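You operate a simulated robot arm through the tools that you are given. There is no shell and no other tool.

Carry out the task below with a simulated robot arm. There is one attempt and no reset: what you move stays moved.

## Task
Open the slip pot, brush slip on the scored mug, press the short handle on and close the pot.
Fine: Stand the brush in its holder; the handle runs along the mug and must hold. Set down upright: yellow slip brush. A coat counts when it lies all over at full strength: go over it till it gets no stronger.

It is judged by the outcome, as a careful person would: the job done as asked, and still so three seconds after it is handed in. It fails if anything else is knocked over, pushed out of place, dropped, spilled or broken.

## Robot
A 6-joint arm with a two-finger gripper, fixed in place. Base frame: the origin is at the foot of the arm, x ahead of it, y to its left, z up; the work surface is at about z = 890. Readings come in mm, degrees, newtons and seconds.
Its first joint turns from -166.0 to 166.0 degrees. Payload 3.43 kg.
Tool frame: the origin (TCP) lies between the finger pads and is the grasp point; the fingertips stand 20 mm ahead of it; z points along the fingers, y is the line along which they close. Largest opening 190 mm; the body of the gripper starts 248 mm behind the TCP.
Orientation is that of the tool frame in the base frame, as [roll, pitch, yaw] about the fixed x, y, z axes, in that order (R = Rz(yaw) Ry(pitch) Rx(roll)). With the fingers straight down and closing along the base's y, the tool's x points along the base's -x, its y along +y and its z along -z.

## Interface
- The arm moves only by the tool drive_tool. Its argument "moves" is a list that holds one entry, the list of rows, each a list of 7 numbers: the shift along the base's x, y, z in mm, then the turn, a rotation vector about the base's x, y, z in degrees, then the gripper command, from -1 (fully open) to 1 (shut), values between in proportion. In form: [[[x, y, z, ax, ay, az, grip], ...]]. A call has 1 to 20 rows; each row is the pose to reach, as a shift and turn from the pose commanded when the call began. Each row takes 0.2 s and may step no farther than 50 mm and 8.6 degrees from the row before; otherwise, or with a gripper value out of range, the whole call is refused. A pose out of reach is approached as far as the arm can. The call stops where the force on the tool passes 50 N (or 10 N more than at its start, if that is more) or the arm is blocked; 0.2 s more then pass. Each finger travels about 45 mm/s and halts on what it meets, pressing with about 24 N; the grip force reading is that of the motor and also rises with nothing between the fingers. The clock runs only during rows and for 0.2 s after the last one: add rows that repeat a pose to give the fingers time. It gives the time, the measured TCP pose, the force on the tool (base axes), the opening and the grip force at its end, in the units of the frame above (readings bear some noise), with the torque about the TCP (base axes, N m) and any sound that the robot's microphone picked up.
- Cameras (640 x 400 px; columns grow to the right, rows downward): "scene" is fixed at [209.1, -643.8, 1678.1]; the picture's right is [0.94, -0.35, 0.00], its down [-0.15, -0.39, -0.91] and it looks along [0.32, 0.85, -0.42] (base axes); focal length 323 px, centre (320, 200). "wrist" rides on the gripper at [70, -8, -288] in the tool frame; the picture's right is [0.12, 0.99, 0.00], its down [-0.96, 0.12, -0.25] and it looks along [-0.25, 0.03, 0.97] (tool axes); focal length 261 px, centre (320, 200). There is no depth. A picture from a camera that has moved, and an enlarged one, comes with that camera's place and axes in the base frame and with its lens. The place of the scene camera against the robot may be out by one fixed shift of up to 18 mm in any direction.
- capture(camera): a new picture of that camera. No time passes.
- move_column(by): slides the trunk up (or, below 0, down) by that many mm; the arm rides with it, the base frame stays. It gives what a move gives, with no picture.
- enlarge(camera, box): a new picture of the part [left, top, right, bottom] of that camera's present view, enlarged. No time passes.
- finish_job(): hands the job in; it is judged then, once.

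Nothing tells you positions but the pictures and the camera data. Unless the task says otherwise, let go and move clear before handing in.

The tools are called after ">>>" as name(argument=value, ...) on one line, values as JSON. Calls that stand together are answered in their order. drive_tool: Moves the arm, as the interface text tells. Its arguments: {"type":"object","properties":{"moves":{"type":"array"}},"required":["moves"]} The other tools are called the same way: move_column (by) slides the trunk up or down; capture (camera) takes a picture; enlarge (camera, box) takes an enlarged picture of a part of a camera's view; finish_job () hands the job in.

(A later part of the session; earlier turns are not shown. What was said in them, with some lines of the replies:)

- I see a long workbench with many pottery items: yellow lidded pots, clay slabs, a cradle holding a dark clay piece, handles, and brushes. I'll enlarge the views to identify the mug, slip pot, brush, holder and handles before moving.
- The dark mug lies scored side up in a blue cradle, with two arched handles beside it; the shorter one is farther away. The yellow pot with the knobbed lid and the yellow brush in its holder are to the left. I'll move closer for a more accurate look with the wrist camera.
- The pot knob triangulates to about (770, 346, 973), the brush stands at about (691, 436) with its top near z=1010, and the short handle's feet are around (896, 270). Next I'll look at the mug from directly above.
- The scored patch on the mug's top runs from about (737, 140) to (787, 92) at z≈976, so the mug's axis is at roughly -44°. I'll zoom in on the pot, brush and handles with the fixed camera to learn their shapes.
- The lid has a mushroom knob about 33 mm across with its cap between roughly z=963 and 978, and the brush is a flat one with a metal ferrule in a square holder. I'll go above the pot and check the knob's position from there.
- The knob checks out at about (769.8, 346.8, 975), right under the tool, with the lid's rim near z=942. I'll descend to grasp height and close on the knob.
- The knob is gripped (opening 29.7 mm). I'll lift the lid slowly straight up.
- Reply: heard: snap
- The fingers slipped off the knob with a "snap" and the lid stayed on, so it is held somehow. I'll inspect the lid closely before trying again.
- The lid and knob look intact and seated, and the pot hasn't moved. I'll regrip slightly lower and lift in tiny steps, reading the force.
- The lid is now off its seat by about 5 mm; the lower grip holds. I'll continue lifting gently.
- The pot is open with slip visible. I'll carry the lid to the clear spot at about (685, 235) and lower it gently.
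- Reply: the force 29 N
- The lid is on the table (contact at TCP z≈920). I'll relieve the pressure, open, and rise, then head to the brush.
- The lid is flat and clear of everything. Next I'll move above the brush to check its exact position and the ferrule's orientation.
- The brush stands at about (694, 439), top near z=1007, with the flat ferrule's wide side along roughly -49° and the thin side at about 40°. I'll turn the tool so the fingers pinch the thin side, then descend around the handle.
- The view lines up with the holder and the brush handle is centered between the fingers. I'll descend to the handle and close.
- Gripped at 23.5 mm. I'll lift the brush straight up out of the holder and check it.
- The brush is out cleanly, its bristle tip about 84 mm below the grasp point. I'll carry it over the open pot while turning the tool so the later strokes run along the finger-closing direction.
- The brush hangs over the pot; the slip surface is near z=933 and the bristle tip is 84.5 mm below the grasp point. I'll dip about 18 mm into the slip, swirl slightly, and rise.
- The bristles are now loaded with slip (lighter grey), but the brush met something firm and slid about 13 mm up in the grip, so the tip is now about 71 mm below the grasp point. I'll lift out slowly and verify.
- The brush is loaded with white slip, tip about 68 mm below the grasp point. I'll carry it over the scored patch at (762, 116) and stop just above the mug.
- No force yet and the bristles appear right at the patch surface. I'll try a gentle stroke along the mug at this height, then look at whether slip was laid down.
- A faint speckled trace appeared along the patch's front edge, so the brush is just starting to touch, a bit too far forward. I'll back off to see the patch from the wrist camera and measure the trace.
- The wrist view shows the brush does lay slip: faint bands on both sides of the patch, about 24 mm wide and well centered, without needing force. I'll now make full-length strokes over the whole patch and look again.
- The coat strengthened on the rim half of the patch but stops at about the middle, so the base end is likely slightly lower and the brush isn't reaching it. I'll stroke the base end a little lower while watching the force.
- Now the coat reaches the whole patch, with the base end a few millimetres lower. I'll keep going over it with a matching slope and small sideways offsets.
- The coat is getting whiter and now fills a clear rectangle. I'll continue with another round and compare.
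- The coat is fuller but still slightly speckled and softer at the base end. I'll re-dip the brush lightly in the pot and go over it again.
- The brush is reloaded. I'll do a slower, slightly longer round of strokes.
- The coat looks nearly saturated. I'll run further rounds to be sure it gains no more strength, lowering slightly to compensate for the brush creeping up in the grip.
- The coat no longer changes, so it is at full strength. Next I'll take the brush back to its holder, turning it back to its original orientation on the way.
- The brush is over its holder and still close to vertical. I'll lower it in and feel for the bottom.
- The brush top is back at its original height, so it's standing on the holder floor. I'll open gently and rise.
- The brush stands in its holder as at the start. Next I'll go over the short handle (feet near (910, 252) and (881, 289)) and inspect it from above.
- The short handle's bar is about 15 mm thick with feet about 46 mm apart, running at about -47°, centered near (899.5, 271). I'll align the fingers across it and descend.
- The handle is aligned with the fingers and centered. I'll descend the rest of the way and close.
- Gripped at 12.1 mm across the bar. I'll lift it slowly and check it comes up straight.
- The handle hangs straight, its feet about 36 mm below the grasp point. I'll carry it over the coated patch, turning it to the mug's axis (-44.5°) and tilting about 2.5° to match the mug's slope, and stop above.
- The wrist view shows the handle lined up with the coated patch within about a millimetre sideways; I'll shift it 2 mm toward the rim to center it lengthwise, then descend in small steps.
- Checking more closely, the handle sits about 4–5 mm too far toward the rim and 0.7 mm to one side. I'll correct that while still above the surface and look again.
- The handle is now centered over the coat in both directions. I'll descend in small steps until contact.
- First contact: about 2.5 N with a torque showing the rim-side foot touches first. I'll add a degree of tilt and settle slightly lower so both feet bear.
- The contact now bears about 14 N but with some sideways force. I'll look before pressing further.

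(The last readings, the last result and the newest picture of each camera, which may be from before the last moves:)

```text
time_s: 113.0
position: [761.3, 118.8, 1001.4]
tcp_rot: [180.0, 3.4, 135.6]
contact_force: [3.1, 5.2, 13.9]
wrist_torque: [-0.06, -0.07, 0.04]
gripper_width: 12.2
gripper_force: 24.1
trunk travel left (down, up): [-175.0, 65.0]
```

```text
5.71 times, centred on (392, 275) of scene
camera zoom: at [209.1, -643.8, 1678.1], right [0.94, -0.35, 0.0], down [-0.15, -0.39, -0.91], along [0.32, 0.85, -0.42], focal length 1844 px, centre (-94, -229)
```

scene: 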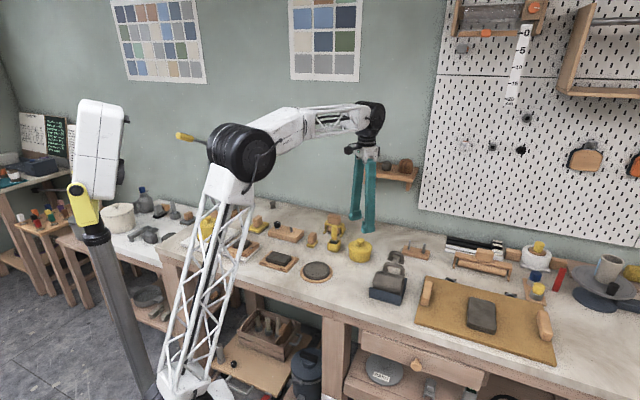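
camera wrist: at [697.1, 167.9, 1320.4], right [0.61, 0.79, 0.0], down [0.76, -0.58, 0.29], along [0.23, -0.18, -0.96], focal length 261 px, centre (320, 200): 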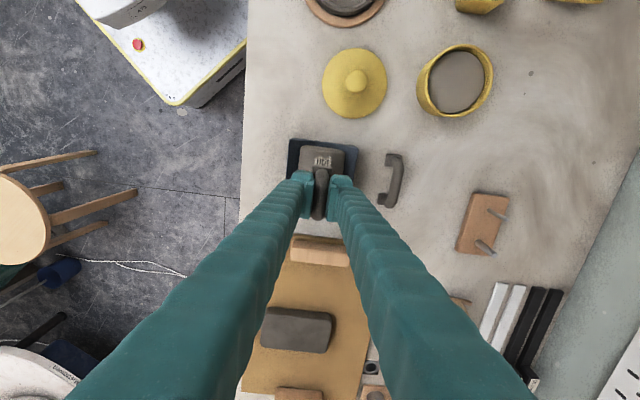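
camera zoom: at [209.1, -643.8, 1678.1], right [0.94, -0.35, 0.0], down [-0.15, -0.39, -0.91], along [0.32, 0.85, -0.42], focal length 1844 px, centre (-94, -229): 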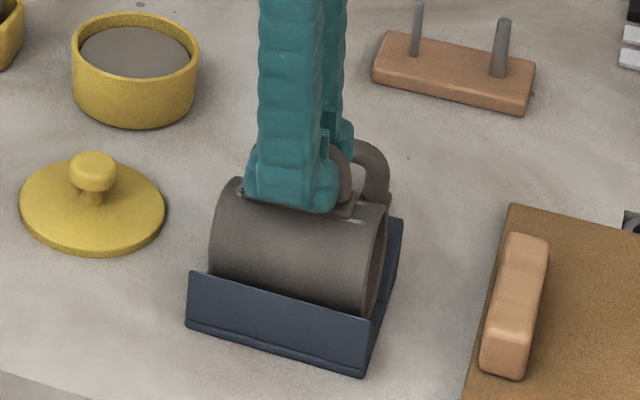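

The handle sits centered on the crest and coat. I'll ease the sideways load by a half-millimetre shift and watch the force.

>>> drive_tool(moves=[[[0.35, 0.36, 0, 0, 0, 0, 1], [0.35, 0.36, 0, 0, 0, 0, 1]]])

>>> drive_tool(moves=[[[0.35, 0.36, 0, 0, 0, 0, 1], [0.35, 0.36, 0, 0, 0, 0, 1]]])

```text
time_s: 113.6
position: [761.8, 119.1, 1000.2]
tcp_rot: [179.8, 3.5, 135.7]
contact_force: [0.1, 2.4, 15.9]
wrist_torque: [-0.04, 0.0, 0.03]
gripper_width: 11.4
gripper_force: 24.2
trunk travel left (down, up): [-175.0, 65.0]
```

```text
time_s: 114.2
position: [761.2, 119.9, 1001.1]
tcp_rot: [180.0, 3.6, 135.6]
contact_force: [-2.4, -0.3, 13.6]
wrist_torque: [0.0, 0.05, 0.06]
gripper_width: 11.5
gripper_force: 24.3
trunk travel left (down, up): [-175.0, 65.0]
```

Forces are now nearly vertical and balanced. I'll press a little harder and hold for a few seconds.

>>> drive_tool(moves=[[[-0.1, -0.1, -0.5, 0, 0, 0, 1], [-0.1, -0.1, -0.8, 0, 0, 0, 1], [-0.1, -0.1, -0.8, 0, 0, 0, 1], [-0.1, -0.1, -0.8, 0, 0, 0, 1], [-0.1, -0.1, -0.8, 0, 0, 0, 1]]])

>>> drive_tool(moves=[[[0, 0, -0.4, 0, 0, 0, 1], [0, 0, -0.4, 0, 0, 0, 1], [0, 0, -0.4, 0, 0, 0, 1], [0, 0, -0.4, 0, 0, 0, 1], [0, 0, -0.4, 0, 0, 0, 1], [0, 0, -0.4, 0, 0, 0, 1], [0, 0, -0.4, 0, 0, 0, 1], [0, 0, -0.4, 0, 0, 0, 1], [0, 0, -0.4, 0, 0, 0, 1], [0, 0, -0.4, 0, 0, 0, 1]]])

>>> enlarge(camera="scene", box=[370, 240, 415, 285])

```text
time_s: 115.4
position: [762.8, 119.3, 1000.6]
tcp_rot: [179.9, 3.5, 135.6]
contact_force: [0.2, -1.1, 18.1]
wrist_torque: [-0.03, -0.02, 0.07]
gripper_width: 11.7
gripper_force: 24.5
trunk travel left (down, up): [-175.0, 65.0]
```

```text
time_s: 117.6
position: [762.0, 119.2, 999.4]
tcp_rot: [-180.0, 3.5, 135.8]
contact_force: [2.2, -1.6, 16.7]
wrist_torque: [-0.05, -0.01, 0.06]
gripper_width: 11.4
gripper_force: 23.9
trunk travel left (down, up): [-175.0, 65.0]
```

```text
8.89 times, centred on (392, 262) of scene
camera zoom: at [209.1, -643.8, 1678.1], right [0.94, -0.35, 0.0], down [-0.15, -0.39, -0.91], along [0.32, 0.85, -0.42], focal length 2868 px, centre (-324, -356)
```

zoom: 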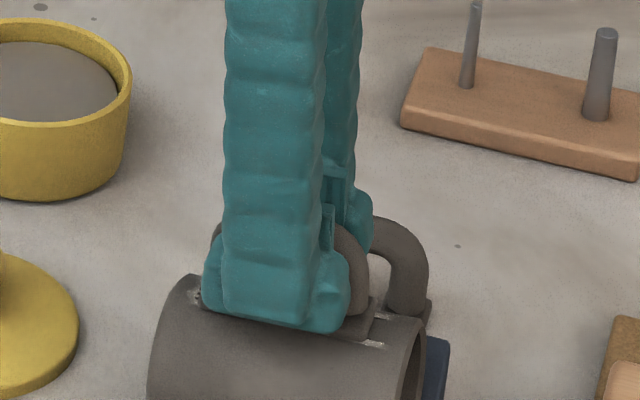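

The press holds at about 17 N (limited by the grip). I've held it over 3 s; now I'll open gently and lift clear, then check that the handle stays.

>>> drive_tool(moves=[[[0, 0, 0.3, 0, 0, 0, 1], [0, 0, 0.3, 0, 0, 0, 0.8], [0, 0, 0.3, 0, 0, 0, 0.65], [0, 0, 0.3, 0, 0, 0, 0.5], [0, 0, 0.3, 0, 0, 0, 0.5], [0, 0, 10, 0, 0, 0, 0.5], [0, 0, 30, 0, 0, 0, 0.5], [0, 0, 60, 0, 0, 0, 0.5], [0, 0, 60, 0, 0, 0, 0.5]]])

>>> enlarge(camera="scene", box=[370, 240, 415, 285])

>>> enlarge(camera="wrist", box=[270, 130, 370, 210])

```text
time_s: 119.6
position: [762.0, 120.0, 1059.0]
tcp_rot: [180.0, 3.5, 135.6]
contact_force: [0.2, 0.1, -0.4]
wrist_torque: [0.0, 0.03, 0.0]
gripper_width: 47.2
gripper_force: 0.0
trunk travel left (down, up): [-175.0, 65.0]
```

```text
8.89 times, centred on (392, 262) of scene
camera zoom: at [209.1, -643.8, 1678.1], right [0.94, -0.35, 0.0], down [-0.15, -0.39, -0.91], along [0.32, 0.85, -0.42], focal length 2868 px, centre (-324, -356)
```

zoom: 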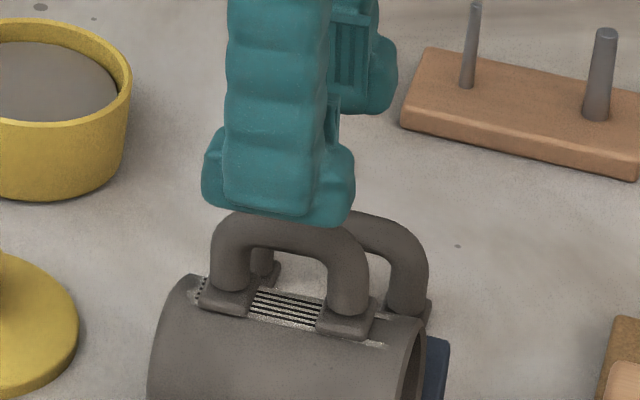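

```text
5.00 times, centred on (320, 170) of wrist
camera zoom: at [692.8, 174.9, 1342.8], right [0.61, 0.79, -0.01], down [0.76, -0.58, 0.31], along [0.24, -0.19, -0.95], focal length 1303 px, centre (320, 350)
```

zoom: 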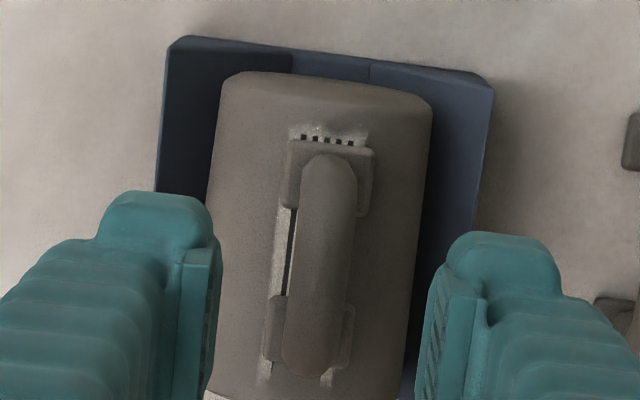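

The handle stands on the coated patch by itself, both feet down. I'll raise clear and look closely from above at its alignment.

>>> drive_tool(moves=[[[0, 0, 30, 0, 0, 0, 0.3], [-10, -10, 60, 0.8, 0.8, 0, 0], [-20, -20, 90, 1.6, 1.6, 0, 0], [-20, -20, 100, 2.45, 2.5, 0, 0], [-20, -20, 100, 2.45, 2.5, 0, 0]]])

>>> enlarge(camera="wrist", box=[290, 150, 370, 210])

>>> enlarge(camera="scene", box=[378, 248, 412, 282])

```text
time_s: 120.8
position: [740.6, 99.2, 1159.3]
tcp_rot: [-180.0, 0.0, 135.6]
contact_force: [0.2, -0.7, 0.0]
wrist_torque: [-0.01, 0.02, -0.03]
gripper_width: 95.0
gripper_force: 0.0
trunk travel left (down, up): [-175.0, 65.0]
```

```text
6.67 times, centred on (330, 180) of wrist
camera zoom: at [685.3, 142.2, 1446.9], right [0.61, 0.79, 0.0], down [0.77, -0.59, 0.25], along [0.2, -0.15, -0.97], focal length 1738 px, centre (253, 333)
```

zoom: 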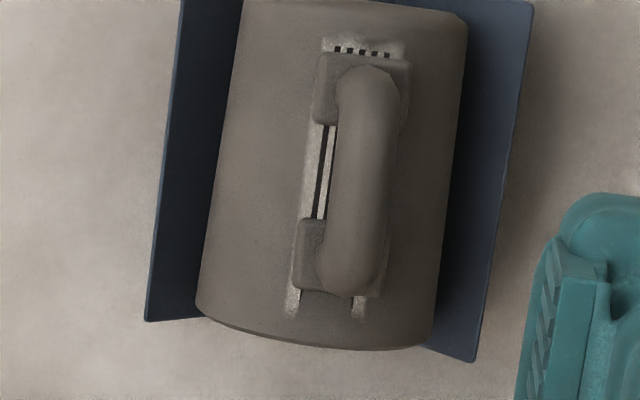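

```text
11.76 times, centred on (395, 265) of scene
camera zoom: at [209.1, -643.8, 1678.1], right [0.94, -0.35, 0.0], down [-0.15, -0.39, -0.91], along [0.32, 0.85, -0.42], focal length 3796 px, centre (-562, -565)
```

zoom: 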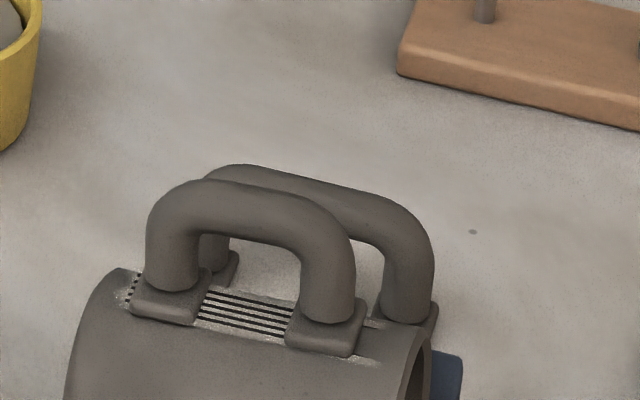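

The handle is nicely aligned on the coat along the mug. To be sure it is bonded, I'll regrip it at exactly the same pose, press once more, and test with a tiny upward pull.

>>> drive_tool(moves=[[[10, 10, -30, -0.8, -0.8, 0, 0.3], [20, 20, -65, -1.6, -1.6, 0, 0.5], [20, 20, -100, -2.45, -2.5, 0, 0.5], [20, 20, -100, -2.45, -2.5, 0, 0.5], [20, 20, -125, -2.45, -2.5, 0, 0.5], [20, 20, -145, -2.45, -2.5, 0, 0.5], [20, 20, -158.5, -2.45, -2.5, 0, 0.5], [20, 20, -158.5, -2.45, -2.5, 0, 0.7], [20, 20, -158.5, -2.45, -2.5, 0, 0.8], [20, 20, -158.5, -2.45, -2.5, 0, 1], [20, 20, -158.5, -2.45, -2.5, 0, 1], [20, 20, -158.5, -2.45, -2.5, 0, 1]]])

>>> enlarge(camera="wrist", box=[270, 130, 370, 210])

```text
time_s: 123.4
position: [762.2, 118.8, 1000.5]
tcp_rot: [-180.0, 3.5, 135.5]
contact_force: [-1.5, -0.3, -1.2]
wrist_torque: [-0.06, 0.05, 0.02]
gripper_width: 11.8
gripper_force: 24.0
trunk travel left (down, up): [-175.0, 65.0]
```

```text
5.00 times, centred on (320, 170) of wrist
camera zoom: at [693.3, 174.2, 1284.6], right [0.61, 0.79, -0.01], down [0.76, -0.58, 0.31], along [0.24, -0.19, -0.95], focal length 1303 px, centre (320, 350)
```

zoom: 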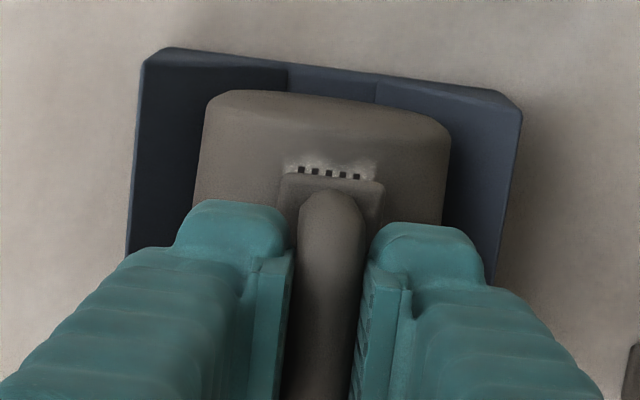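

>>> drive_tool(moves=[[[0, 0, -0.7, 0, 0, 0, 1], [0, 0, -1.4, 0, 0, 0, 1], [0, 0, -1.8, 0, 0, 0, 1], [0, 0, -1.8, 0, 0, 0, 1], [0, 0, -1.8, 0, 0, 0, 1], [0, 0, -1.8, 0, 0, 0, 1], [0, 0, -1.8, 0, 0, 0, 1], [0, 0, -1.8, 0, 0, 0, 1], [0, 0, -1.8, 0, 0, 0, 1], [0, 0, -1.8, 0, 0, 0, 1]]])

>>> drive_tool(moves=[[[0, 0, 0.9, 0, 0, 0, 1], [0, 0, 1.3, 0, 0, 0, 1], [0, 0, 1.3, 0, 0, 0, 1]]])

>>> drive_tool(moves=[[[0, 0, 0.4, 0, 0, 0, 1], [0, 0, 0.4, 0, 0, 0, 1]]])

```text
time_s: 125.6
position: [762.6, 119.3, 1000.8]
tcp_rot: [179.9, 3.4, 135.7]
contact_force: [3.3, -4.2, 18.8]
wrist_torque: [-0.06, -0.06, 0.03]
gripper_width: 11.7
gripper_force: 23.9
trunk travel left (down, up): [-175.0, 65.0]
```

```text
time_s: 126.4
position: [762.0, 120.3, 1000.1]
tcp_rot: [-180.0, 3.5, 135.6]
contact_force: [4.4, -3.6, 1.7]
wrist_torque: [-0.18, -0.15, 0.02]
gripper_width: 11.9
gripper_force: 24.0
trunk travel left (down, up): [-175.0, 65.0]
```

```text
time_s: 127.0
position: [762.0, 119.8, 1001.0]
tcp_rot: [180.0, 3.5, 135.6]
contact_force: [0.1, 0.7, -3.1]
wrist_torque: [-0.02, 0.0, 0.01]
gripper_width: 11.7
gripper_force: 24.1
trunk travel left (down, up): [-175.0, 65.0]
```

>>> drive_tool(moves=[[[0, 0, 0.5, 0, 0, 0, 1], [0, 0, 0.5, 0, 0, 0, 1]]])

>>> enlarge(camera="scene", box=[370, 248, 415, 302])

```text
time_s: 127.6
position: [762.7, 119.6, 1000.5]
tcp_rot: [-180.0, 3.5, 135.7]
contact_force: [1.3, -0.2, -2.6]
wrist_torque: [-0.02, -0.02, 0.0]
gripper_width: 11.8
gripper_force: 23.7
trunk travel left (down, up): [-175.0, 65.0]
```

```text
7.41 times, centred on (392, 275) of scene
camera zoom: at [209.1, -643.8, 1678.1], right [0.94, -0.35, 0.0], down [-0.15, -0.39, -0.91], along [0.32, 0.85, -0.42], focal length 2390 px, centre (-217, -356)
```

zoom: 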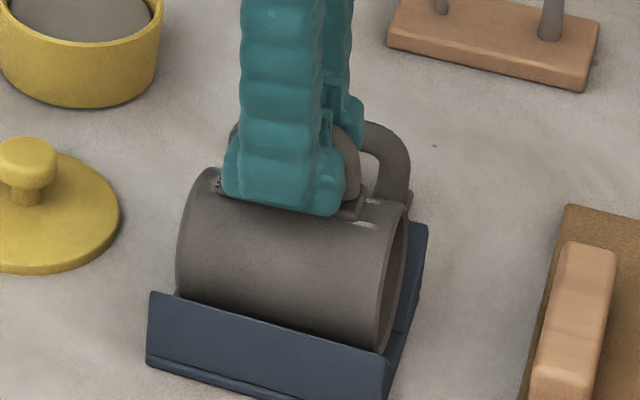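

The slight pull now carries extra weight (about 2.6 N), so the handle is bonded to the mug. I'll set it back down, release, and rise.

>>> drive_tool(moves=[[[0, 0, -0.5, 0, 0, 0, 1], [0, 0, -1.0, 0, 0, 0, 1], [0, 0, -1.4, 0, 0, 0, 1], [0, 0, -1.4, 0, 0, 0, 1]]])

>>> drive_tool(moves=[[[0, 0, 0, 0, 0, 0, 0.85], [0, 0, 0, 0, 0, 0, 0.7], [0, 0, 0, 0, 0, 0, 0.5], [0, 0, 0, 0, 0, 0, 0.5], [0, 0, 10, 0, 0, 0, 0.5], [0, 0, 35, 0, 0, 0, 0.5], [0, 0, 70, 0, 0, 0, 0.4], [0, 0, 100, 0.8, 0.8, 0, 0.4], [0, 0, 120, 1.6, 1.6, 0, 0.4], [0, 0, 120, 2.45, 2.5, 0, 0.4], [0, 0, 120, 2.45, 2.5, 0, 0.4]]])

>>> enlarge(camera="scene", box=[370, 248, 415, 302])

>>> enlarge(camera="wrist", box=[270, 130, 370, 210])

```text
time_s: 128.6
position: [761.9, 119.2, 999.9]
tcp_rot: [-179.9, 3.5, 135.6]
contact_force: [-0.2, -1.1, -0.7]
wrist_torque: [0.0, 0.06, 0.0]
gripper_width: 11.5
gripper_force: 24.3
trunk travel left (down, up): [-175.0, 65.0]
```

```text
time_s: 131.0
position: [762.2, 119.4, 1120.2]
tcp_rot: [-180.0, 0.1, 135.6]
contact_force: [0.6, 0.1, -0.2]
wrist_torque: [0.03, -0.01, 0.0]
gripper_width: 57.0
gripper_force: 0.1
trunk travel left (down, up): [-175.0, 65.0]
```

```text
7.41 times, centred on (392, 275) of scene
camera zoom: at [209.1, -643.8, 1678.1], right [0.94, -0.35, 0.0], down [-0.15, -0.39, -0.91], along [0.32, 0.85, -0.42], focal length 2390 px, centre (-217, -356)
```

zoom: 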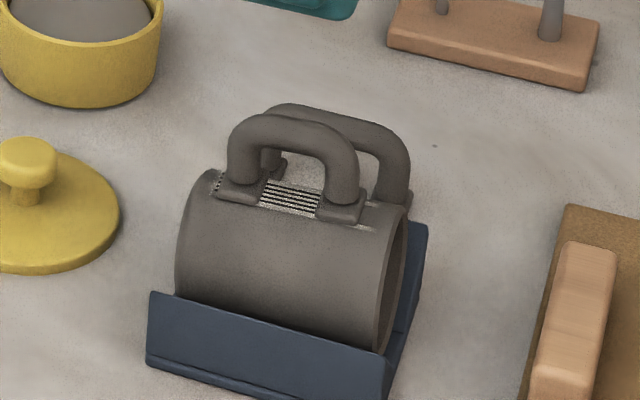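

```text
5.00 times, centred on (320, 170) of wrist
camera zoom: at [705.5, 162.1, 1408.4], right [0.61, 0.79, 0.0], down [0.77, -0.59, 0.25], along [0.2, -0.15, -0.97], focal length 1303 px, centre (320, 350)
```

zoom: 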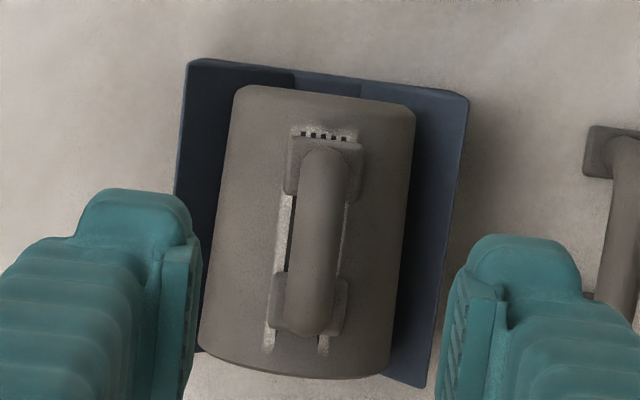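

The handle is firmly on and the mug rests in its cradle. Next I'll fetch the lid at about (685, 236).

>>> drive_tool(moves=[[[-13, 19.5, 0, 0, 0, 7.4, 0.4], [-26, 39, 0, 0, 0, 14.8, 0.4], [-39, 58.5, 0, 0, 0, 22.2, 0.4], [-52, 78, 0, 0, 0, 29.6, 0.4], [-65, 97.5, 0, 0, 0, 37, 0.4], [-77.5, 116.9, 0, 0, 0, 44.4, 0.4], [-77.5, 116.9, -40, 0, 0, 44.4, 0.4], [-77.5, 116.9, -80, 0, 0, 44.4, 0.4], [-77.5, 116.9, -110, 0, 0, 44.4, 0.4], [-77.5, 116.9, -110, 0, 0, 44.4, 0.4]]])

>>> enlarge(camera="wrist", box=[240, 130, 400, 230])

>>> enlarge(camera="scene", box=[310, 220, 400, 290])

```text
time_s: 133.2
position: [685.3, 236.7, 1008.0]
tcp_rot: [180.0, -0.1, -180.0]
contact_force: [-0.3, 0.6, -0.2]
wrist_torque: [0.0, 0.0, -0.03]
gripper_width: 56.9
gripper_force: 0.1
trunk travel left (down, up): [-175.0, 65.0]
```

```text
4.00 times, centred on (320, 180) of wrist
camera zoom: at [614.2, 227.7, 1297.6], right [-0.12, 0.99, 0.0], down [0.96, 0.12, 0.25], along [0.25, 0.03, -0.97], focal length 1043 px, centre (320, 280)
```

zoom: 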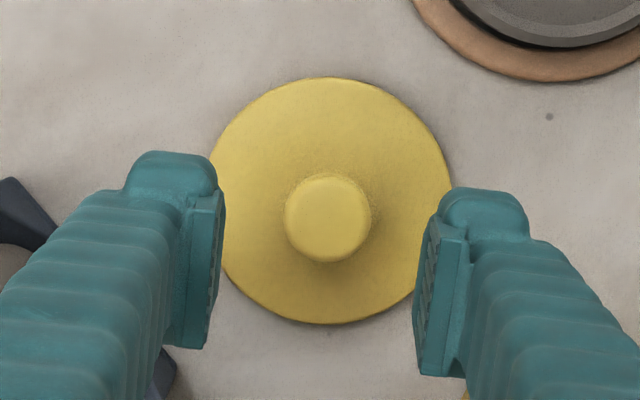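

```text
5.71 times, centred on (355, 255) of scene
camera zoom: at [209.1, -643.8, 1678.1], right [0.94, -0.35, 0.0], down [-0.15, -0.39, -0.91], along [0.32, 0.85, -0.42], focal length 1844 px, centre (120, -114)
```

zoom: 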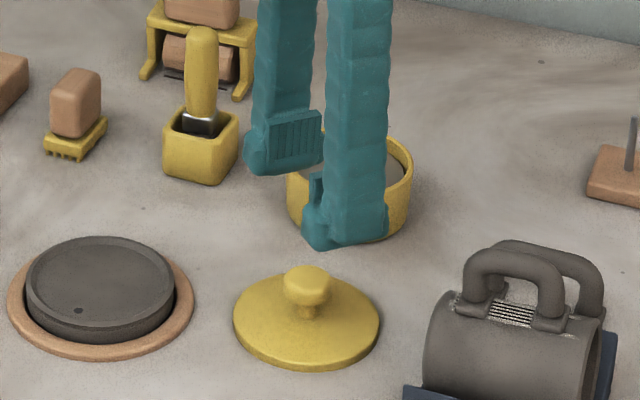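

The lid's knob is about (+1.7, +3.9) mm from the tool axis now. I'll center on it, descend to the same grip height as before, and close.

>>> drive_tool(moves=[[[1.7, 3.9, -30, 0, 0, 0, 0.4], [1.7, 3.9, -60, 0, 0, 0, 0.4], [1.7, 3.9, -80, 0, 0, 0, 0.4], [1.7, 3.9, -89, 0, 0, 0, 0.4], [1.7, 3.9, -89, 0, 0, 0, 0.6], [1.7, 3.9, -89, 0, 0, 0, 1], [1.7, 3.9, -89, 0, 0, 0, 1], [1.7, 3.9, -89, 0, 0, 0, 1], [1.7, 3.9, -89, 0, 0, 0, 1]]])

>>> enlarge(camera="wrist", box=[240, 130, 400, 230])

>>> enlarge(camera="scene", box=[330, 245, 380, 285])

```text
time_s: 135.2
position: [686.4, 240.8, 920.9]
tcp_rot: [-179.8, 0.0, 180.0]
contact_force: [0.3, 0.3, 0.6]
wrist_torque: [0.02, -0.03, 0.0]
gripper_width: 27.1
gripper_force: 24.3
trunk travel left (down, up): [-175.0, 65.0]
```

```text
4.00 times, centred on (320, 180) of wrist
camera zoom: at [615.8, 231.0, 1209.1], right [-0.12, 0.99, 0.0], down [0.96, 0.12, 0.25], along [0.25, 0.03, -0.97], focal length 1043 px, centre (320, 280)
```

zoom: 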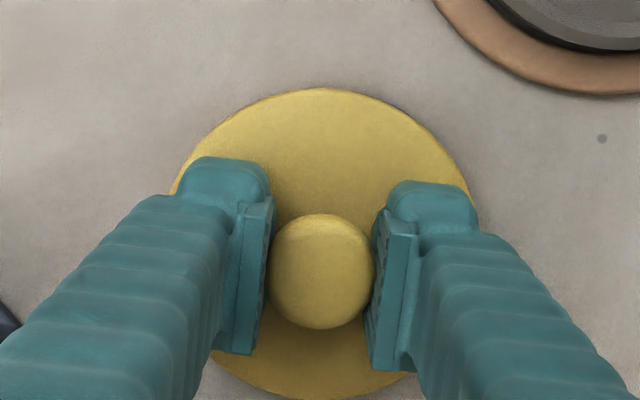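

```text
10.00 times, centred on (355, 265) of scene
camera zoom: at [209.1, -643.8, 1678.1], right [0.94, -0.35, 0.0], down [-0.15, -0.39, -0.91], along [0.32, 0.85, -0.42], focal length 3227 px, centre (-30, -450)
```

zoom: 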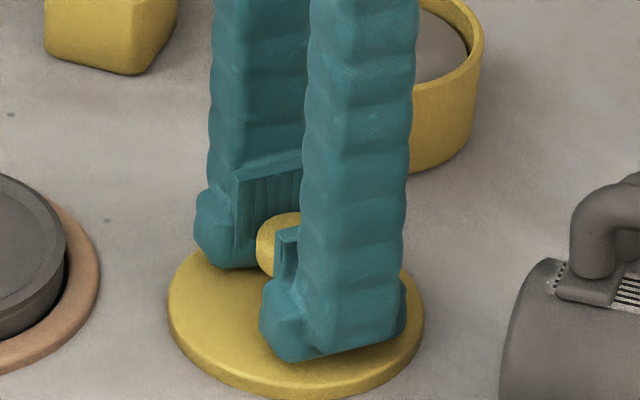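

The knob is gripped the same way as before (27.1 mm). I'll lift the lid slowly and check the pot's position with the fixed camera.

>>> drive_tool(moves=[[[0, 0, 4, 0, 0, 0, 1], [0, 0, 10, 0, 0, 0, 1], [0, 0, 20, 0, 0, 0, 1], [0, 0, 35, 0, 0, 0, 1], [0, 0, 55, 0, 0, 0, 1], [0, 0, 80, 0, 0, 0, 1], [0, 0, 110, 0, 0, 0, 1], [0, 0, 130, 0, 0, 0, 1], [0, 0, 130, 0, 0, 0, 1]]])

>>> enlarge(camera="scene", box=[320, 210, 400, 265])

>>> capture(camera="wrist")

```text
time_s: 137.2
position: [686.9, 240.6, 1051.0]
tcp_rot: [-180.0, 0.0, -180.0]
contact_force: [0.2, 0.0, -0.2]
wrist_torque: [0.0, 0.01, 0.0]
gripper_width: 27.1
gripper_force: 24.3
trunk travel left (down, up): [-175.0, 65.0]
```

```text
7.27 times, centred on (360, 238) of scene
camera zoom: at [209.1, -643.8, 1678.1], right [0.94, -0.35, 0.0], down [-0.15, -0.39, -0.91], along [0.32, 0.85, -0.42], focal length 2347 px, centre (29, -73)
```

zoom: 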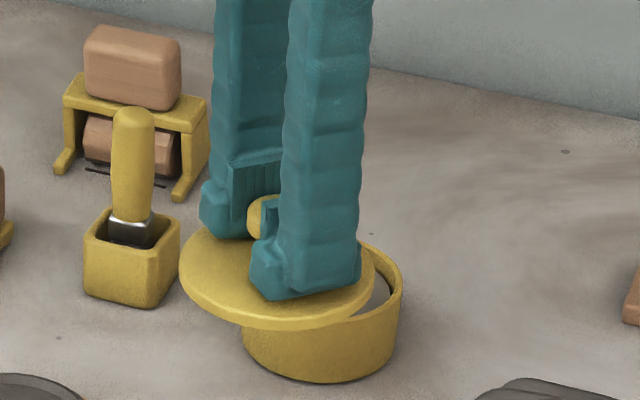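

```text
taken
camera wrist: at [615.6, 230.8, 1340.0], right [-0.12, 0.99, 0.0], down [0.96, 0.12, 0.25], along [0.25, 0.03, -0.97], focal length 261 px, centre (320, 200)
```

wrist: 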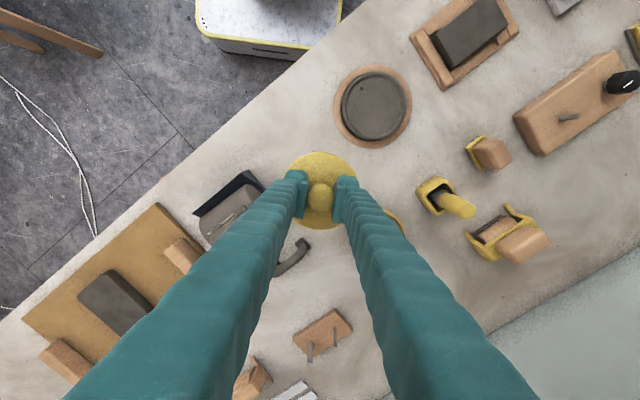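

The pot hasn't moved and the lid hangs level. I'll carry it over the pot and lower it to just above the rim.

>>> drive_tool(moves=[[[12, 15, 0, 0, 0, 0, 1], [30, 38, 0, 0, 0, 0, 1], [48, 61, 0, 0, 0, 0, 1], [66, 84, 0, 0, 0, 0, 1], [78, 100, 0, 0, 0, 0, 1], [83.3, 106.6, 0, 0, 0, 0, 1], [83.3, 106.6, -20, 0, 0, 0, 1], [83.3, 106.6, -42, 0, 0, 0, 1], [83.3, 106.6, -60, 0, 0, 0, 1], [83.3, 106.6, -70, 0, 0, 0, 1], [83.3, 106.6, -70, 0, 0, 0, 1]]])

>>> enlarge(camera="scene", box=[335, 220, 385, 265])

>>> enlarge(camera="wrist", box=[240, 130, 400, 230])

```text
time_s: 139.6
position: [769.2, 345.5, 979.2]
tcp_rot: [-180.0, 0.0, -180.0]
contact_force: [-0.8, 0.4, -0.9]
wrist_torque: [0.04, 0.0, -0.03]
gripper_width: 26.9
gripper_force: 23.9
trunk travel left (down, up): [-175.0, 65.0]
```

```text
8.89 times, centred on (360, 242) of scene
camera zoom: at [209.1, -643.8, 1678.1], right [0.94, -0.35, 0.0], down [-0.15, -0.39, -0.91], along [0.32, 0.85, -0.42], focal length 2868 px, centre (-36, -178)
```

zoom: 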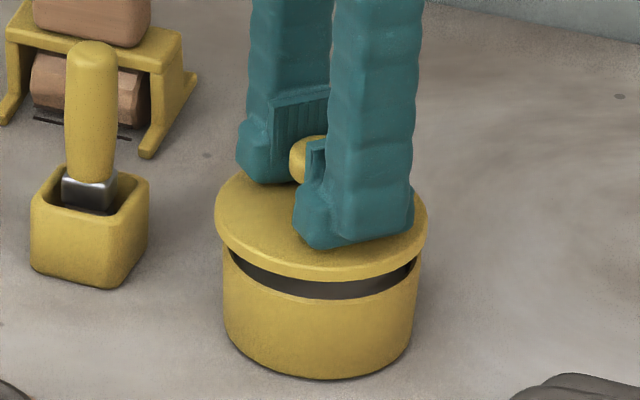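

```text
4.00 times, centred on (320, 180) of wrist
camera zoom: at [698.9, 337.8, 1268.6], right [-0.12, 0.99, 0.0], down [0.96, 0.12, 0.25], along [0.25, 0.03, -0.97], focal length 1043 px, centre (320, 280)
```

zoom: 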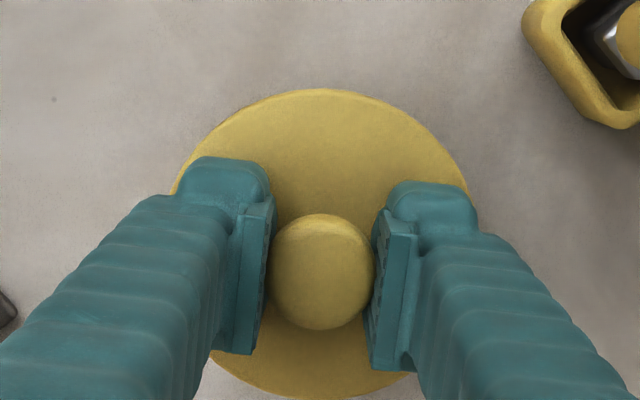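

The lid is aligned over the pot, about 7 mm above the rim. I'll lower it in small steps until it seats.

>>> drive_tool(moves=[[[0, 0, -2, 0, 0, 0, 1], [0, 0, -4, 0, 0, 0, 1], [0, 0, -4, 0, 0, 0, 1]]])

>>> drive_tool(moves=[[[0, 0, -1.5, 0, 0, 0, 1], [0, 0, -1.5, 0, 0, 0, 1]]])

>>> drive_tool(moves=[[[0, 0, -1, 0, 0, 0, 1], [0, 0, -1, 0, 0, 0, 1]]])

>>> drive_tool(moves=[[[0, 0, -1, 0, 0, 0, 1], [0, 0, -1, 0, 0, 0, 1]]])

>>> enlarge(camera="scene", box=[335, 220, 385, 265])

```text
time_s: 140.4
position: [770.1, 347.1, 978.3]
tcp_rot: [180.0, 0.0, 180.0]
contact_force: [0.0, -0.2, 0.3]
wrist_torque: [-0.01, 0.01, 0.01]
gripper_width: 27.4
gripper_force: 23.9
trunk travel left (down, up): [-175.0, 65.0]
```

```text
time_s: 141.0
position: [770.0, 345.9, 974.6]
tcp_rot: [180.0, 0.1, -179.9]
contact_force: [-0.1, -0.3, -1.5]
wrist_torque: [-0.02, -0.03, -0.04]
gripper_width: 27.2
gripper_force: 24.5
trunk travel left (down, up): [-175.0, 65.0]
```

```text
time_s: 141.6
position: [769.1, 346.1, 972.7]
tcp_rot: [-180.0, 0.0, 180.0]
contact_force: [-0.5, 0.2, -0.1]
wrist_torque: [0.0, -0.02, 0.0]
gripper_width: 27.2
gripper_force: 23.9
trunk travel left (down, up): [-175.0, 65.0]
```

```text
time_s: 142.2
position: [770.0, 346.1, 972.9]
tcp_rot: [-180.0, 0.1, 180.0]
contact_force: [0.3, -0.1, -0.2]
wrist_torque: [0.01, 0.03, -0.03]
gripper_width: 27.1
gripper_force: 24.0
trunk travel left (down, up): [-175.0, 65.0]
```

```text
8.89 times, centred on (360, 242) of scene
camera zoom: at [209.1, -643.8, 1678.1], right [0.94, -0.35, 0.0], down [-0.15, -0.39, -0.91], along [0.32, 0.85, -0.42], focal length 2868 px, centre (-36, -178)
```

zoom: 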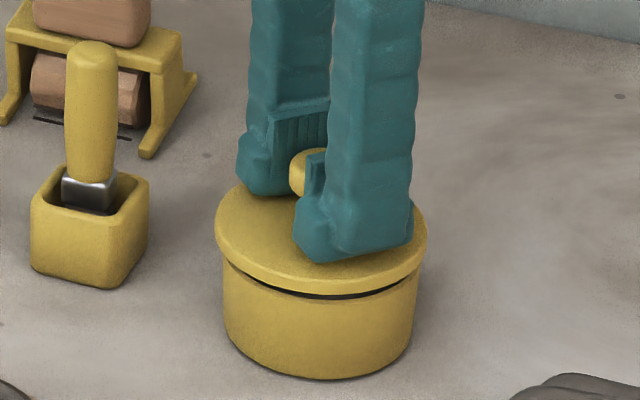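

>>> drive_tool(moves=[[[0, 0, -1, 0, 0, 0, 1], [0, 0, -1, 0, 0, 0, 1]]])

>>> drive_tool(moves=[[[0, 0, -1, 0, 0, 0, 1], [0, 0, -1, 0, 0, 0, 1]]])

>>> drive_tool(moves=[[[0, 0, -0.8, 0, 0, 0, 1], [0, 0, -0.8, 0, 0, 0, 1]]])

>>> enlarge(camera="scene", box=[335, 220, 385, 265])

```text
time_s: 142.8
position: [770.9, 347.3, 971.6]
tcp_rot: [-180.0, 0.0, 180.0]
contact_force: [0.0, 0.3, -0.4]
wrist_torque: [0.01, 0.01, 0.0]
gripper_width: 27.3
gripper_force: 23.8
trunk travel left (down, up): [-175.0, 65.0]
```

```text
time_s: 143.4
position: [770.2, 346.3, 972.3]
tcp_rot: [-179.9, 0.1, -180.0]
contact_force: [0.7, -0.4, -0.2]
wrist_torque: [-0.02, -0.02, 0.0]
gripper_width: 27.0
gripper_force: 23.4
trunk travel left (down, up): [-175.0, 65.0]
```

```text
time_s: 144.0
position: [769.2, 346.4, 970.7]
tcp_rot: [180.0, 0.0, -180.0]
contact_force: [0.1, -0.2, -0.2]
wrist_torque: [0.03, 0.01, 0.02]
gripper_width: 27.1
gripper_force: 24.1
trunk travel left (down, up): [-175.0, 65.0]
```

```text
8.89 times, centred on (360, 242) of scene
camera zoom: at [209.1, -643.8, 1678.1], right [0.94, -0.35, 0.0], down [-0.15, -0.39, -0.91], along [0.32, 0.85, -0.42], focal length 2868 px, centre (-36, -178)
```

zoom: 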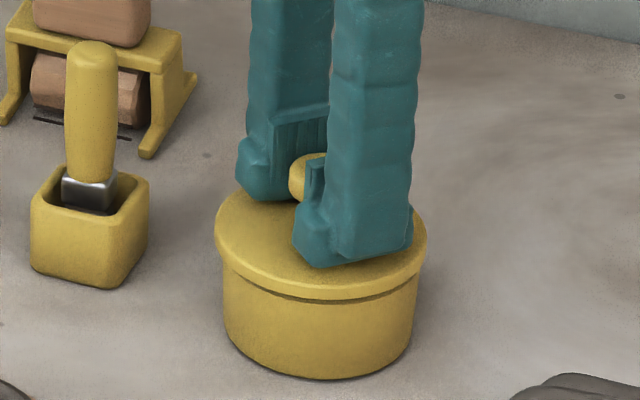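

>>> drive_tool(moves=[[[0, 0, -0.8, 0, 0, 0, 1], [0, 0, -0.8, 0, 0, 0, 1]]])

>>> drive_tool(moves=[[[0, 0, -0.8, 0, 0, 0, 1], [0, 0, -0.8, 0, 0, 0, 1]]])

>>> drive_tool(moves=[[[0, 0, -0.6, 0, 0, 0, 1], [0, 0, -0.6, 0, 0, 0, 1]]])

>>> enlarge(camera="scene", box=[340, 228, 380, 263])

```text
time_s: 144.6
position: [770.2, 346.4, 969.3]
tcp_rot: [180.0, 0.0, 179.9]
contact_force: [1.0, -0.6, 0.6]
wrist_torque: [-0.03, -0.03, 0.01]
gripper_width: 27.3
gripper_force: 23.8
trunk travel left (down, up): [-175.0, 65.0]
```

```text
time_s: 145.2
position: [769.8, 346.5, 969.2]
tcp_rot: [-180.0, 0.0, 179.9]
contact_force: [-0.3, 0.6, -1.3]
wrist_torque: [-0.01, 0.0, 0.01]
gripper_width: 27.3
gripper_force: 24.1
trunk travel left (down, up): [-175.0, 65.0]
```

```text
time_s: 145.8
position: [769.4, 346.2, 967.8]
tcp_rot: [-180.0, -0.1, -179.9]
contact_force: [-0.4, 0.2, -0.8]
wrist_torque: [0.02, 0.01, 0.0]
gripper_width: 27.1
gripper_force: 23.5
trunk travel left (down, up): [-175.0, 65.0]
```

```text
11.43 times, centred on (360, 246) of scene
camera zoom: at [209.1, -643.8, 1678.1], right [0.94, -0.35, 0.0], down [-0.15, -0.39, -0.91], along [0.32, 0.85, -0.42], focal length 3688 px, centre (-137, -320)
```

zoom: 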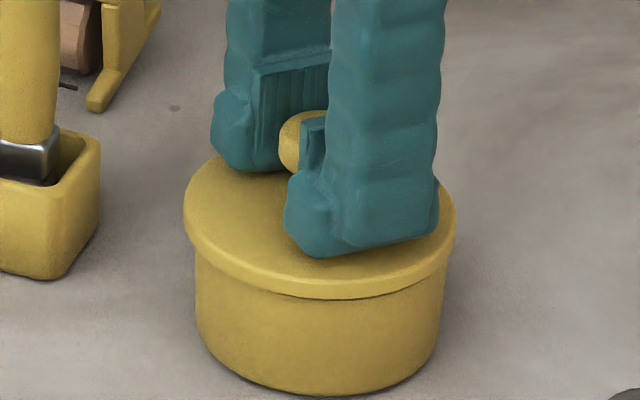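

>>> drive_tool(moves=[[[0, 0, -0.8, 0, 0, 0, 1], [0, 0, -0.8, 0, 0, 0, 1]]])

>>> drive_tool(moves=[[[0, 0, -0.8, 0, 0, 0, 1], [0, 0, -0.8, 0, 0, 0, 1]]])

>>> drive_tool(moves=[[[0, 0, -0.8, 0, 0, 0, 1], [0, 0, -0.8, 0, 0, 0, 1]]])

>>> enlarge(camera="scene", box=[340, 228, 380, 263])

```text
time_s: 146.4
position: [770.0, 346.8, 967.5]
tcp_rot: [-179.9, 0.0, -180.0]
contact_force: [-0.4, 0.3, -0.4]
wrist_torque: [-0.01, 0.0, -0.03]
gripper_width: 27.3
gripper_force: 24.0
trunk travel left (down, up): [-175.0, 65.0]
```

```text
time_s: 147.0
position: [769.4, 346.5, 967.0]
tcp_rot: [-180.0, 0.1, -180.0]
contact_force: [-0.2, 0.4, -0.3]
wrist_torque: [0.03, -0.02, 0.01]
gripper_width: 27.4
gripper_force: 23.8
trunk travel left (down, up): [-175.0, 65.0]
```

```text
time_s: 147.6
position: [769.7, 346.0, 966.1]
tcp_rot: [180.0, -0.1, 179.9]
contact_force: [0.1, 0.3, -0.8]
wrist_torque: [0.03, 0.0, 0.0]
gripper_width: 27.3
gripper_force: 23.8
trunk travel left (down, up): [-175.0, 65.0]
```

```text
11.43 times, centred on (360, 246) of scene
camera zoom: at [209.1, -643.8, 1678.1], right [0.94, -0.35, 0.0], down [-0.15, -0.39, -0.91], along [0.32, 0.85, -0.42], focal length 3688 px, centre (-137, -320)
```

zoom: 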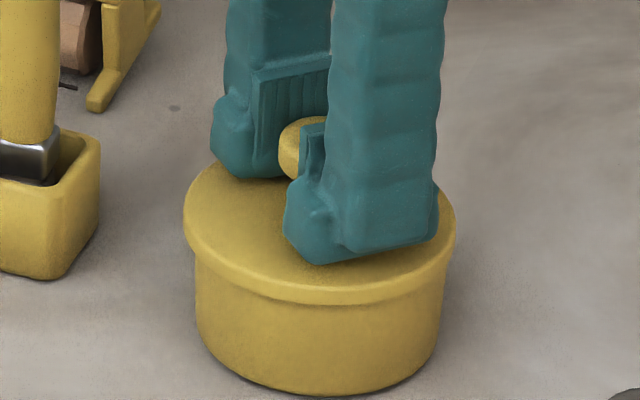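

>>> drive_tool(moves=[[[0, 0, -0.8, 0, 0, 0, 1], [0, 0, -0.8, 0, 0, 0, 1]]])

>>> drive_tool(moves=[[[0, 0, -0.8, 0, 0, 0, 1], [0, 0, -0.8, 0, 0, 0, 1]]])

>>> drive_tool(moves=[[[0, 0, -0.8, 0, 0, 0, 1], [0, 0, -0.8, 0, 0, 0, 1]]])

>>> enlarge(camera="scene", box=[340, 228, 380, 263])

```text
time_s: 148.2
position: [769.3, 347.5, 964.0]
tcp_rot: [180.0, 0.0, 180.0]
contact_force: [0.4, 0.1, -0.1]
wrist_torque: [-0.01, 0.0, -0.01]
gripper_width: 27.5
gripper_force: 24.3
trunk travel left (down, up): [-175.0, 65.0]
```

```text
time_s: 148.8
position: [768.9, 346.4, 964.5]
tcp_rot: [179.9, 0.0, 179.9]
contact_force: [0.1, -0.1, 7.0]
wrist_torque: [-0.02, -0.07, 0.02]
gripper_width: 27.4
gripper_force: 23.8
trunk travel left (down, up): [-175.0, 65.0]
```

```text
time_s: 149.4
position: [770.4, 345.8, 965.2]
tcp_rot: [179.9, 0.2, 180.0]
contact_force: [1.6, 0.6, 16.2]
wrist_torque: [0.01, 0.02, -0.04]
gripper_width: 27.3
gripper_force: 24.3
trunk travel left (down, up): [-175.0, 65.0]
```

```text
11.43 times, centred on (360, 246) of scene
camera zoom: at [209.1, -643.8, 1678.1], right [0.94, -0.35, 0.0], down [-0.15, -0.39, -0.91], along [0.32, 0.85, -0.42], focal length 3688 px, centre (-137, -320)
```

zoom: 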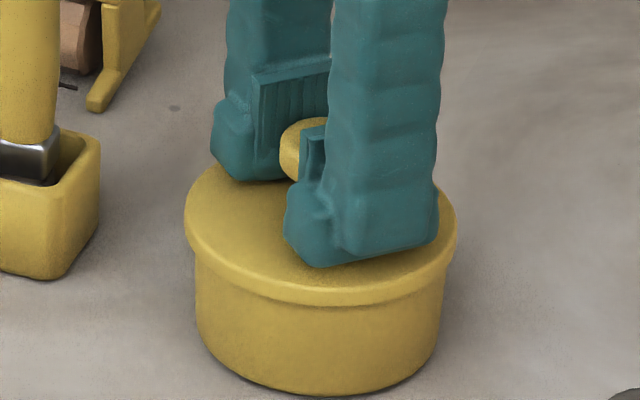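

The lid is seated with a firm, balanced contact. I'll relieve the pressure, open and rise clear.

>>> drive_tool(moves=[[[0, 0, 0.9, 0, 0, 0, 1], [0, 0, 0.9, 0, 0, 0, 0.65], [0, 0, 0.9, 0, 0, 0, 0.5], [0, 0, 0.9, 0, 0, 0, 0.4], [0, 0, 0.9, 0, 0, 0, 0.4], [0, 0, 10, 0, 0, 0, 0.4], [0, 0, 40, 0, 0, 0, 0.4], [0, 0, 80, 0, 0, 0, 0.4], [0, 0, 125, 0, 0, 0, 0.4], [0, 0, 170, 0, 0, 0, 0.4], [-40, 0, 210, 0, 0, 0, 0.4], [-80, 0, 240, 0, 0, 0, 0.4], [-80, 0, 240, 0, 0, 0, 0.4]]])

>>> enlarge(camera="scene", box=[310, 200, 430, 310])

>>> enlarge(camera="wrist", box=[200, 100, 440, 270])

>>> capture(camera="scene")

```text
refused: row 11 steps farther than a row can; nothing moved
```

```text
3.64 times, centred on (370, 255) of scene
camera zoom: at [209.1, -643.8, 1678.1], right [0.94, -0.35, 0.0], down [-0.15, -0.39, -0.91], along [0.32, 0.85, -0.42], focal length 1173 px, centre (138, 0)
```

zoom: 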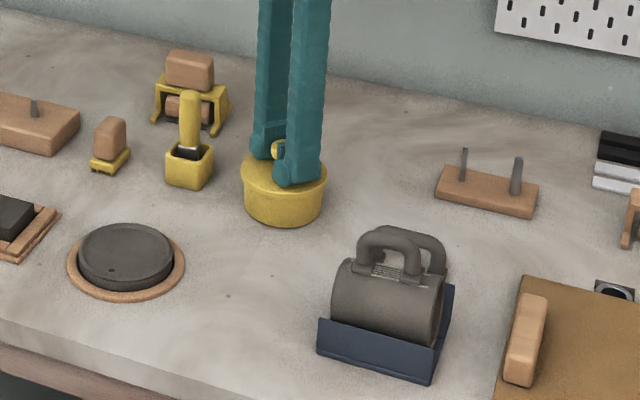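

```text
2.35 times, centred on (320, 185) of wrist
camera zoom: at [698.5, 337.4, 1253.0], right [-0.12, 0.99, 0.0], down [0.96, 0.12, 0.25], along [0.25, 0.03, -0.97], focal length 613 px, centre (320, 235)
```

zoom: 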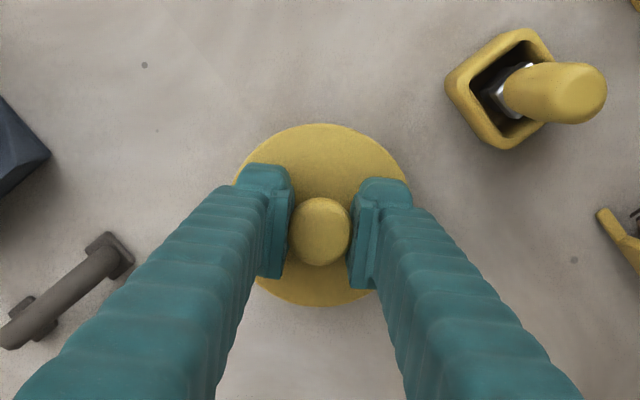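

```text
taken
```

scene: 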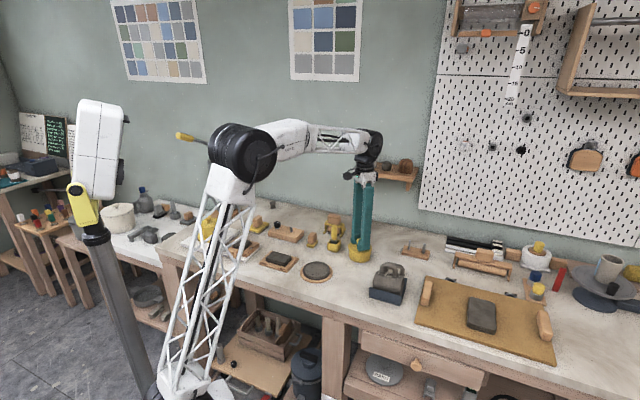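

That move was refused because one row stepped too far; nothing moved and the lid is still held on its seat. I'll redo the release with smaller steps.

>>> drive_tool(moves=[[[0, 0, 0.9, 0, 0, 0, 1], [0, 0, 0.9, 0, 0, 0, 0.65], [0, 0, 0.9, 0, 0, 0, 0.5], [0, 0, 0.9, 0, 0, 0, 0.4], [0, 0, 0.9, 0, 0, 0, 0.4], [0, 0, 10, 0, 0, 0, 0.4], [0, 0, 40, 0, 0, 0, 0.4], [0, 0, 80, 0, 0, 0, 0.4], [0, 0, 120, 0, 0, 0, 0.4], [0, 0, 160, 0, 0, 0, 0.4], [-25, 0, 190, 0, 0, 0, 0.4], [-50, 0, 220, 0, 0, 0, 0.4], [-75, 0, 240, 0, 0, 0, 0.4], [-75, 0, 240, 0, 0, 0, 0.4]]])

>>> enlarge(camera="scene", box=[310, 200, 430, 310])

>>> enlarge(camera="wrist", box=[200, 100, 440, 270])

>>> enlarge(camera="scene", box=[340, 228, 380, 263])

```text
time_s: 152.4
position: [693.9, 347.2, 1202.8]
tcp_rot: [179.9, 0.0, -180.0]
contact_force: [-1.0, 0.2, 0.9]
wrist_torque: [0.0, -0.07, 0.01]
gripper_width: 57.1
gripper_force: 0.0
trunk travel left (down, up): [-175.0, 65.0]
heard: snap
```

```text
3.64 times, centred on (370, 255) of scene
camera zoom: at [209.1, -643.8, 1678.1], right [0.94, -0.35, 0.0], down [-0.15, -0.39, -0.91], along [0.32, 0.85, -0.42], focal length 1173 px, centre (138, 0)
```

zoom: 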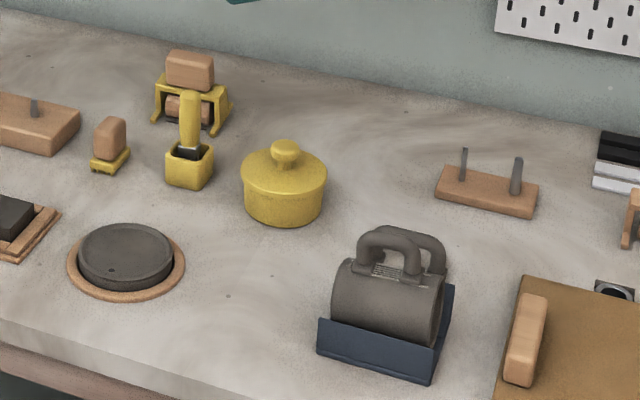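

```text
2.35 times, centred on (320, 185) of wrist
camera zoom: at [623.3, 338.1, 1491.7], right [-0.12, 0.99, 0.0], down [0.96, 0.11, 0.25], along [0.25, 0.03, -0.97], focal length 613 px, centre (320, 235)
```

zoom: 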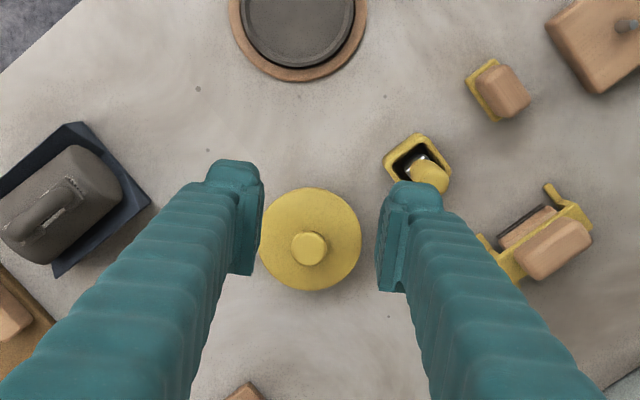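

```text
11.43 times, centred on (360, 246) of scene
camera zoom: at [209.1, -643.8, 1678.1], right [0.94, -0.35, 0.0], down [-0.15, -0.39, -0.91], along [0.32, 0.85, -0.42], focal length 3688 px, centre (-137, -320)
```

zoom: 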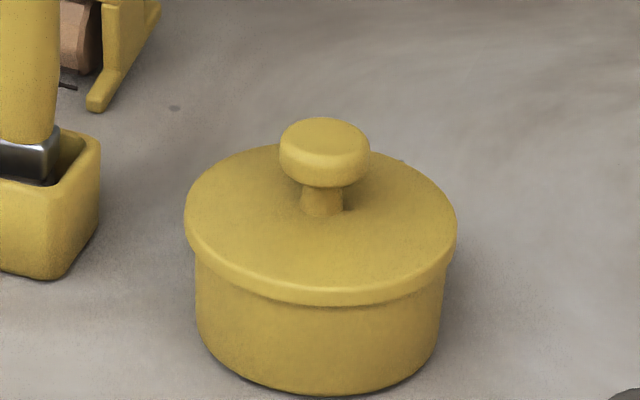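

The lid snapped shut on the pot. I'll do a last close check of the mug handle, brush and pot before handing in.

>>> enlarge(camera="scene", box=[370, 245, 420, 305])

>>> enlarge(camera="scene", box=[315, 205, 385, 265])

>>> capture(camera="scene")

>>> enlarge(camera="wrist", box=[190, 140, 260, 210])

```text
6.67 times, centred on (395, 275) of scene
camera zoom: at [209.1, -643.8, 1678.1], right [0.94, -0.35, 0.0], down [-0.15, -0.39, -0.91], along [0.32, 0.85, -0.42], focal length 2151 px, centre (-180, -300)
```

zoom: 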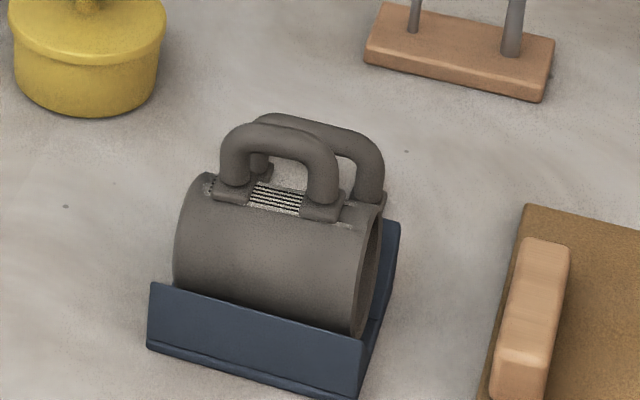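

```text
6.67 times, centred on (350, 235) of scene
camera zoom: at [209.1, -643.8, 1678.1], right [0.94, -0.35, 0.0], down [-0.15, -0.39, -0.91], along [0.32, 0.85, -0.42], focal length 2151 px, centre (120, -33)
```

zoom: 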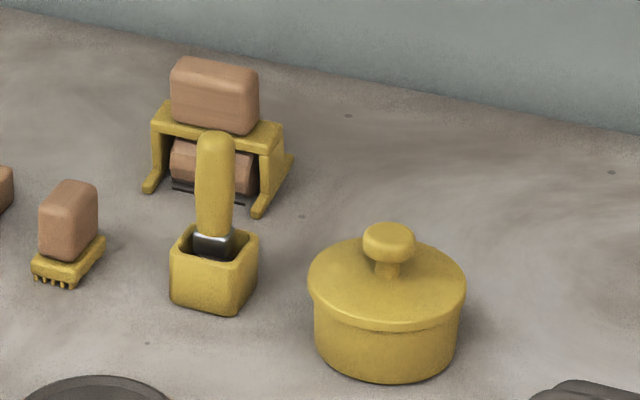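

```text
taken
```

scene: 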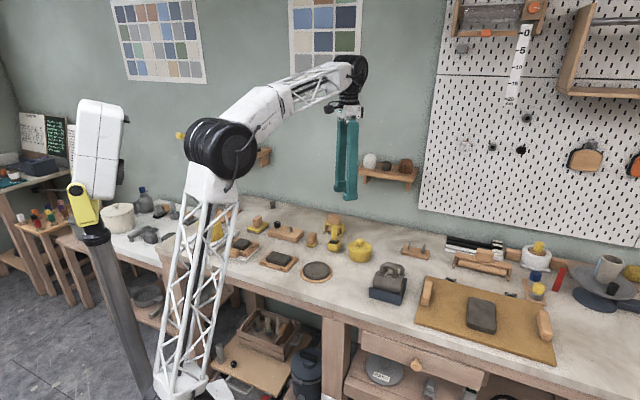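

```text
5.71 times, centred on (225, 175) of wrist
camera zoom: at [623.3, 338.1, 1491.7], right [-0.12, 0.99, 0.0], down [0.96, 0.11, 0.25], along [0.25, 0.03, -0.97], focal length 1489 px, centre (863, 343)
```

zoom: 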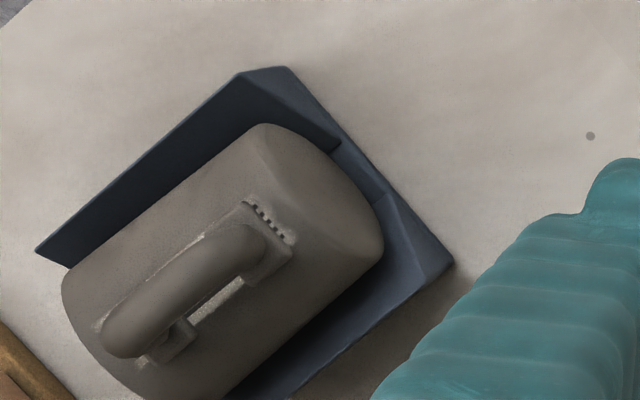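

Everything is where it should be. The pot is closed, the brush stands upright in its holder, and the short handle sits along the mug on the coated patch. Nothing else has been disturbed and the arm is clear, so I'm handing in the job.

>>> finish_job()

```text
The job is handed in.
```

I finished every step and handed the job in; the result hasn't come back yet.

- **Pot:** The lid came off on the second try, because my first grip slipped off the knob. It is now back on and snapped shut.
- **Slip coat:** I brushed the scored patch, dipping twice, until two rounds in a row looked the same.
- **Brush:** It slid up in the gripper on the first dip, but it is back in its holder, upright and at its original height.
- **Handle:** The short handle runs along the mug with both feet on the coat. I pressed it on at about 17–19 N, twice. A slight upward pull then took up about 2.6 N, more than the handle's own weight, so it appears to be stuck. It sits about 1 mm to one side, so the feet may overhang the coat by a couple of millimetres on one edge.

In the final pictures nothing else had moved or been knocked over, and the arm was clear of the bench.
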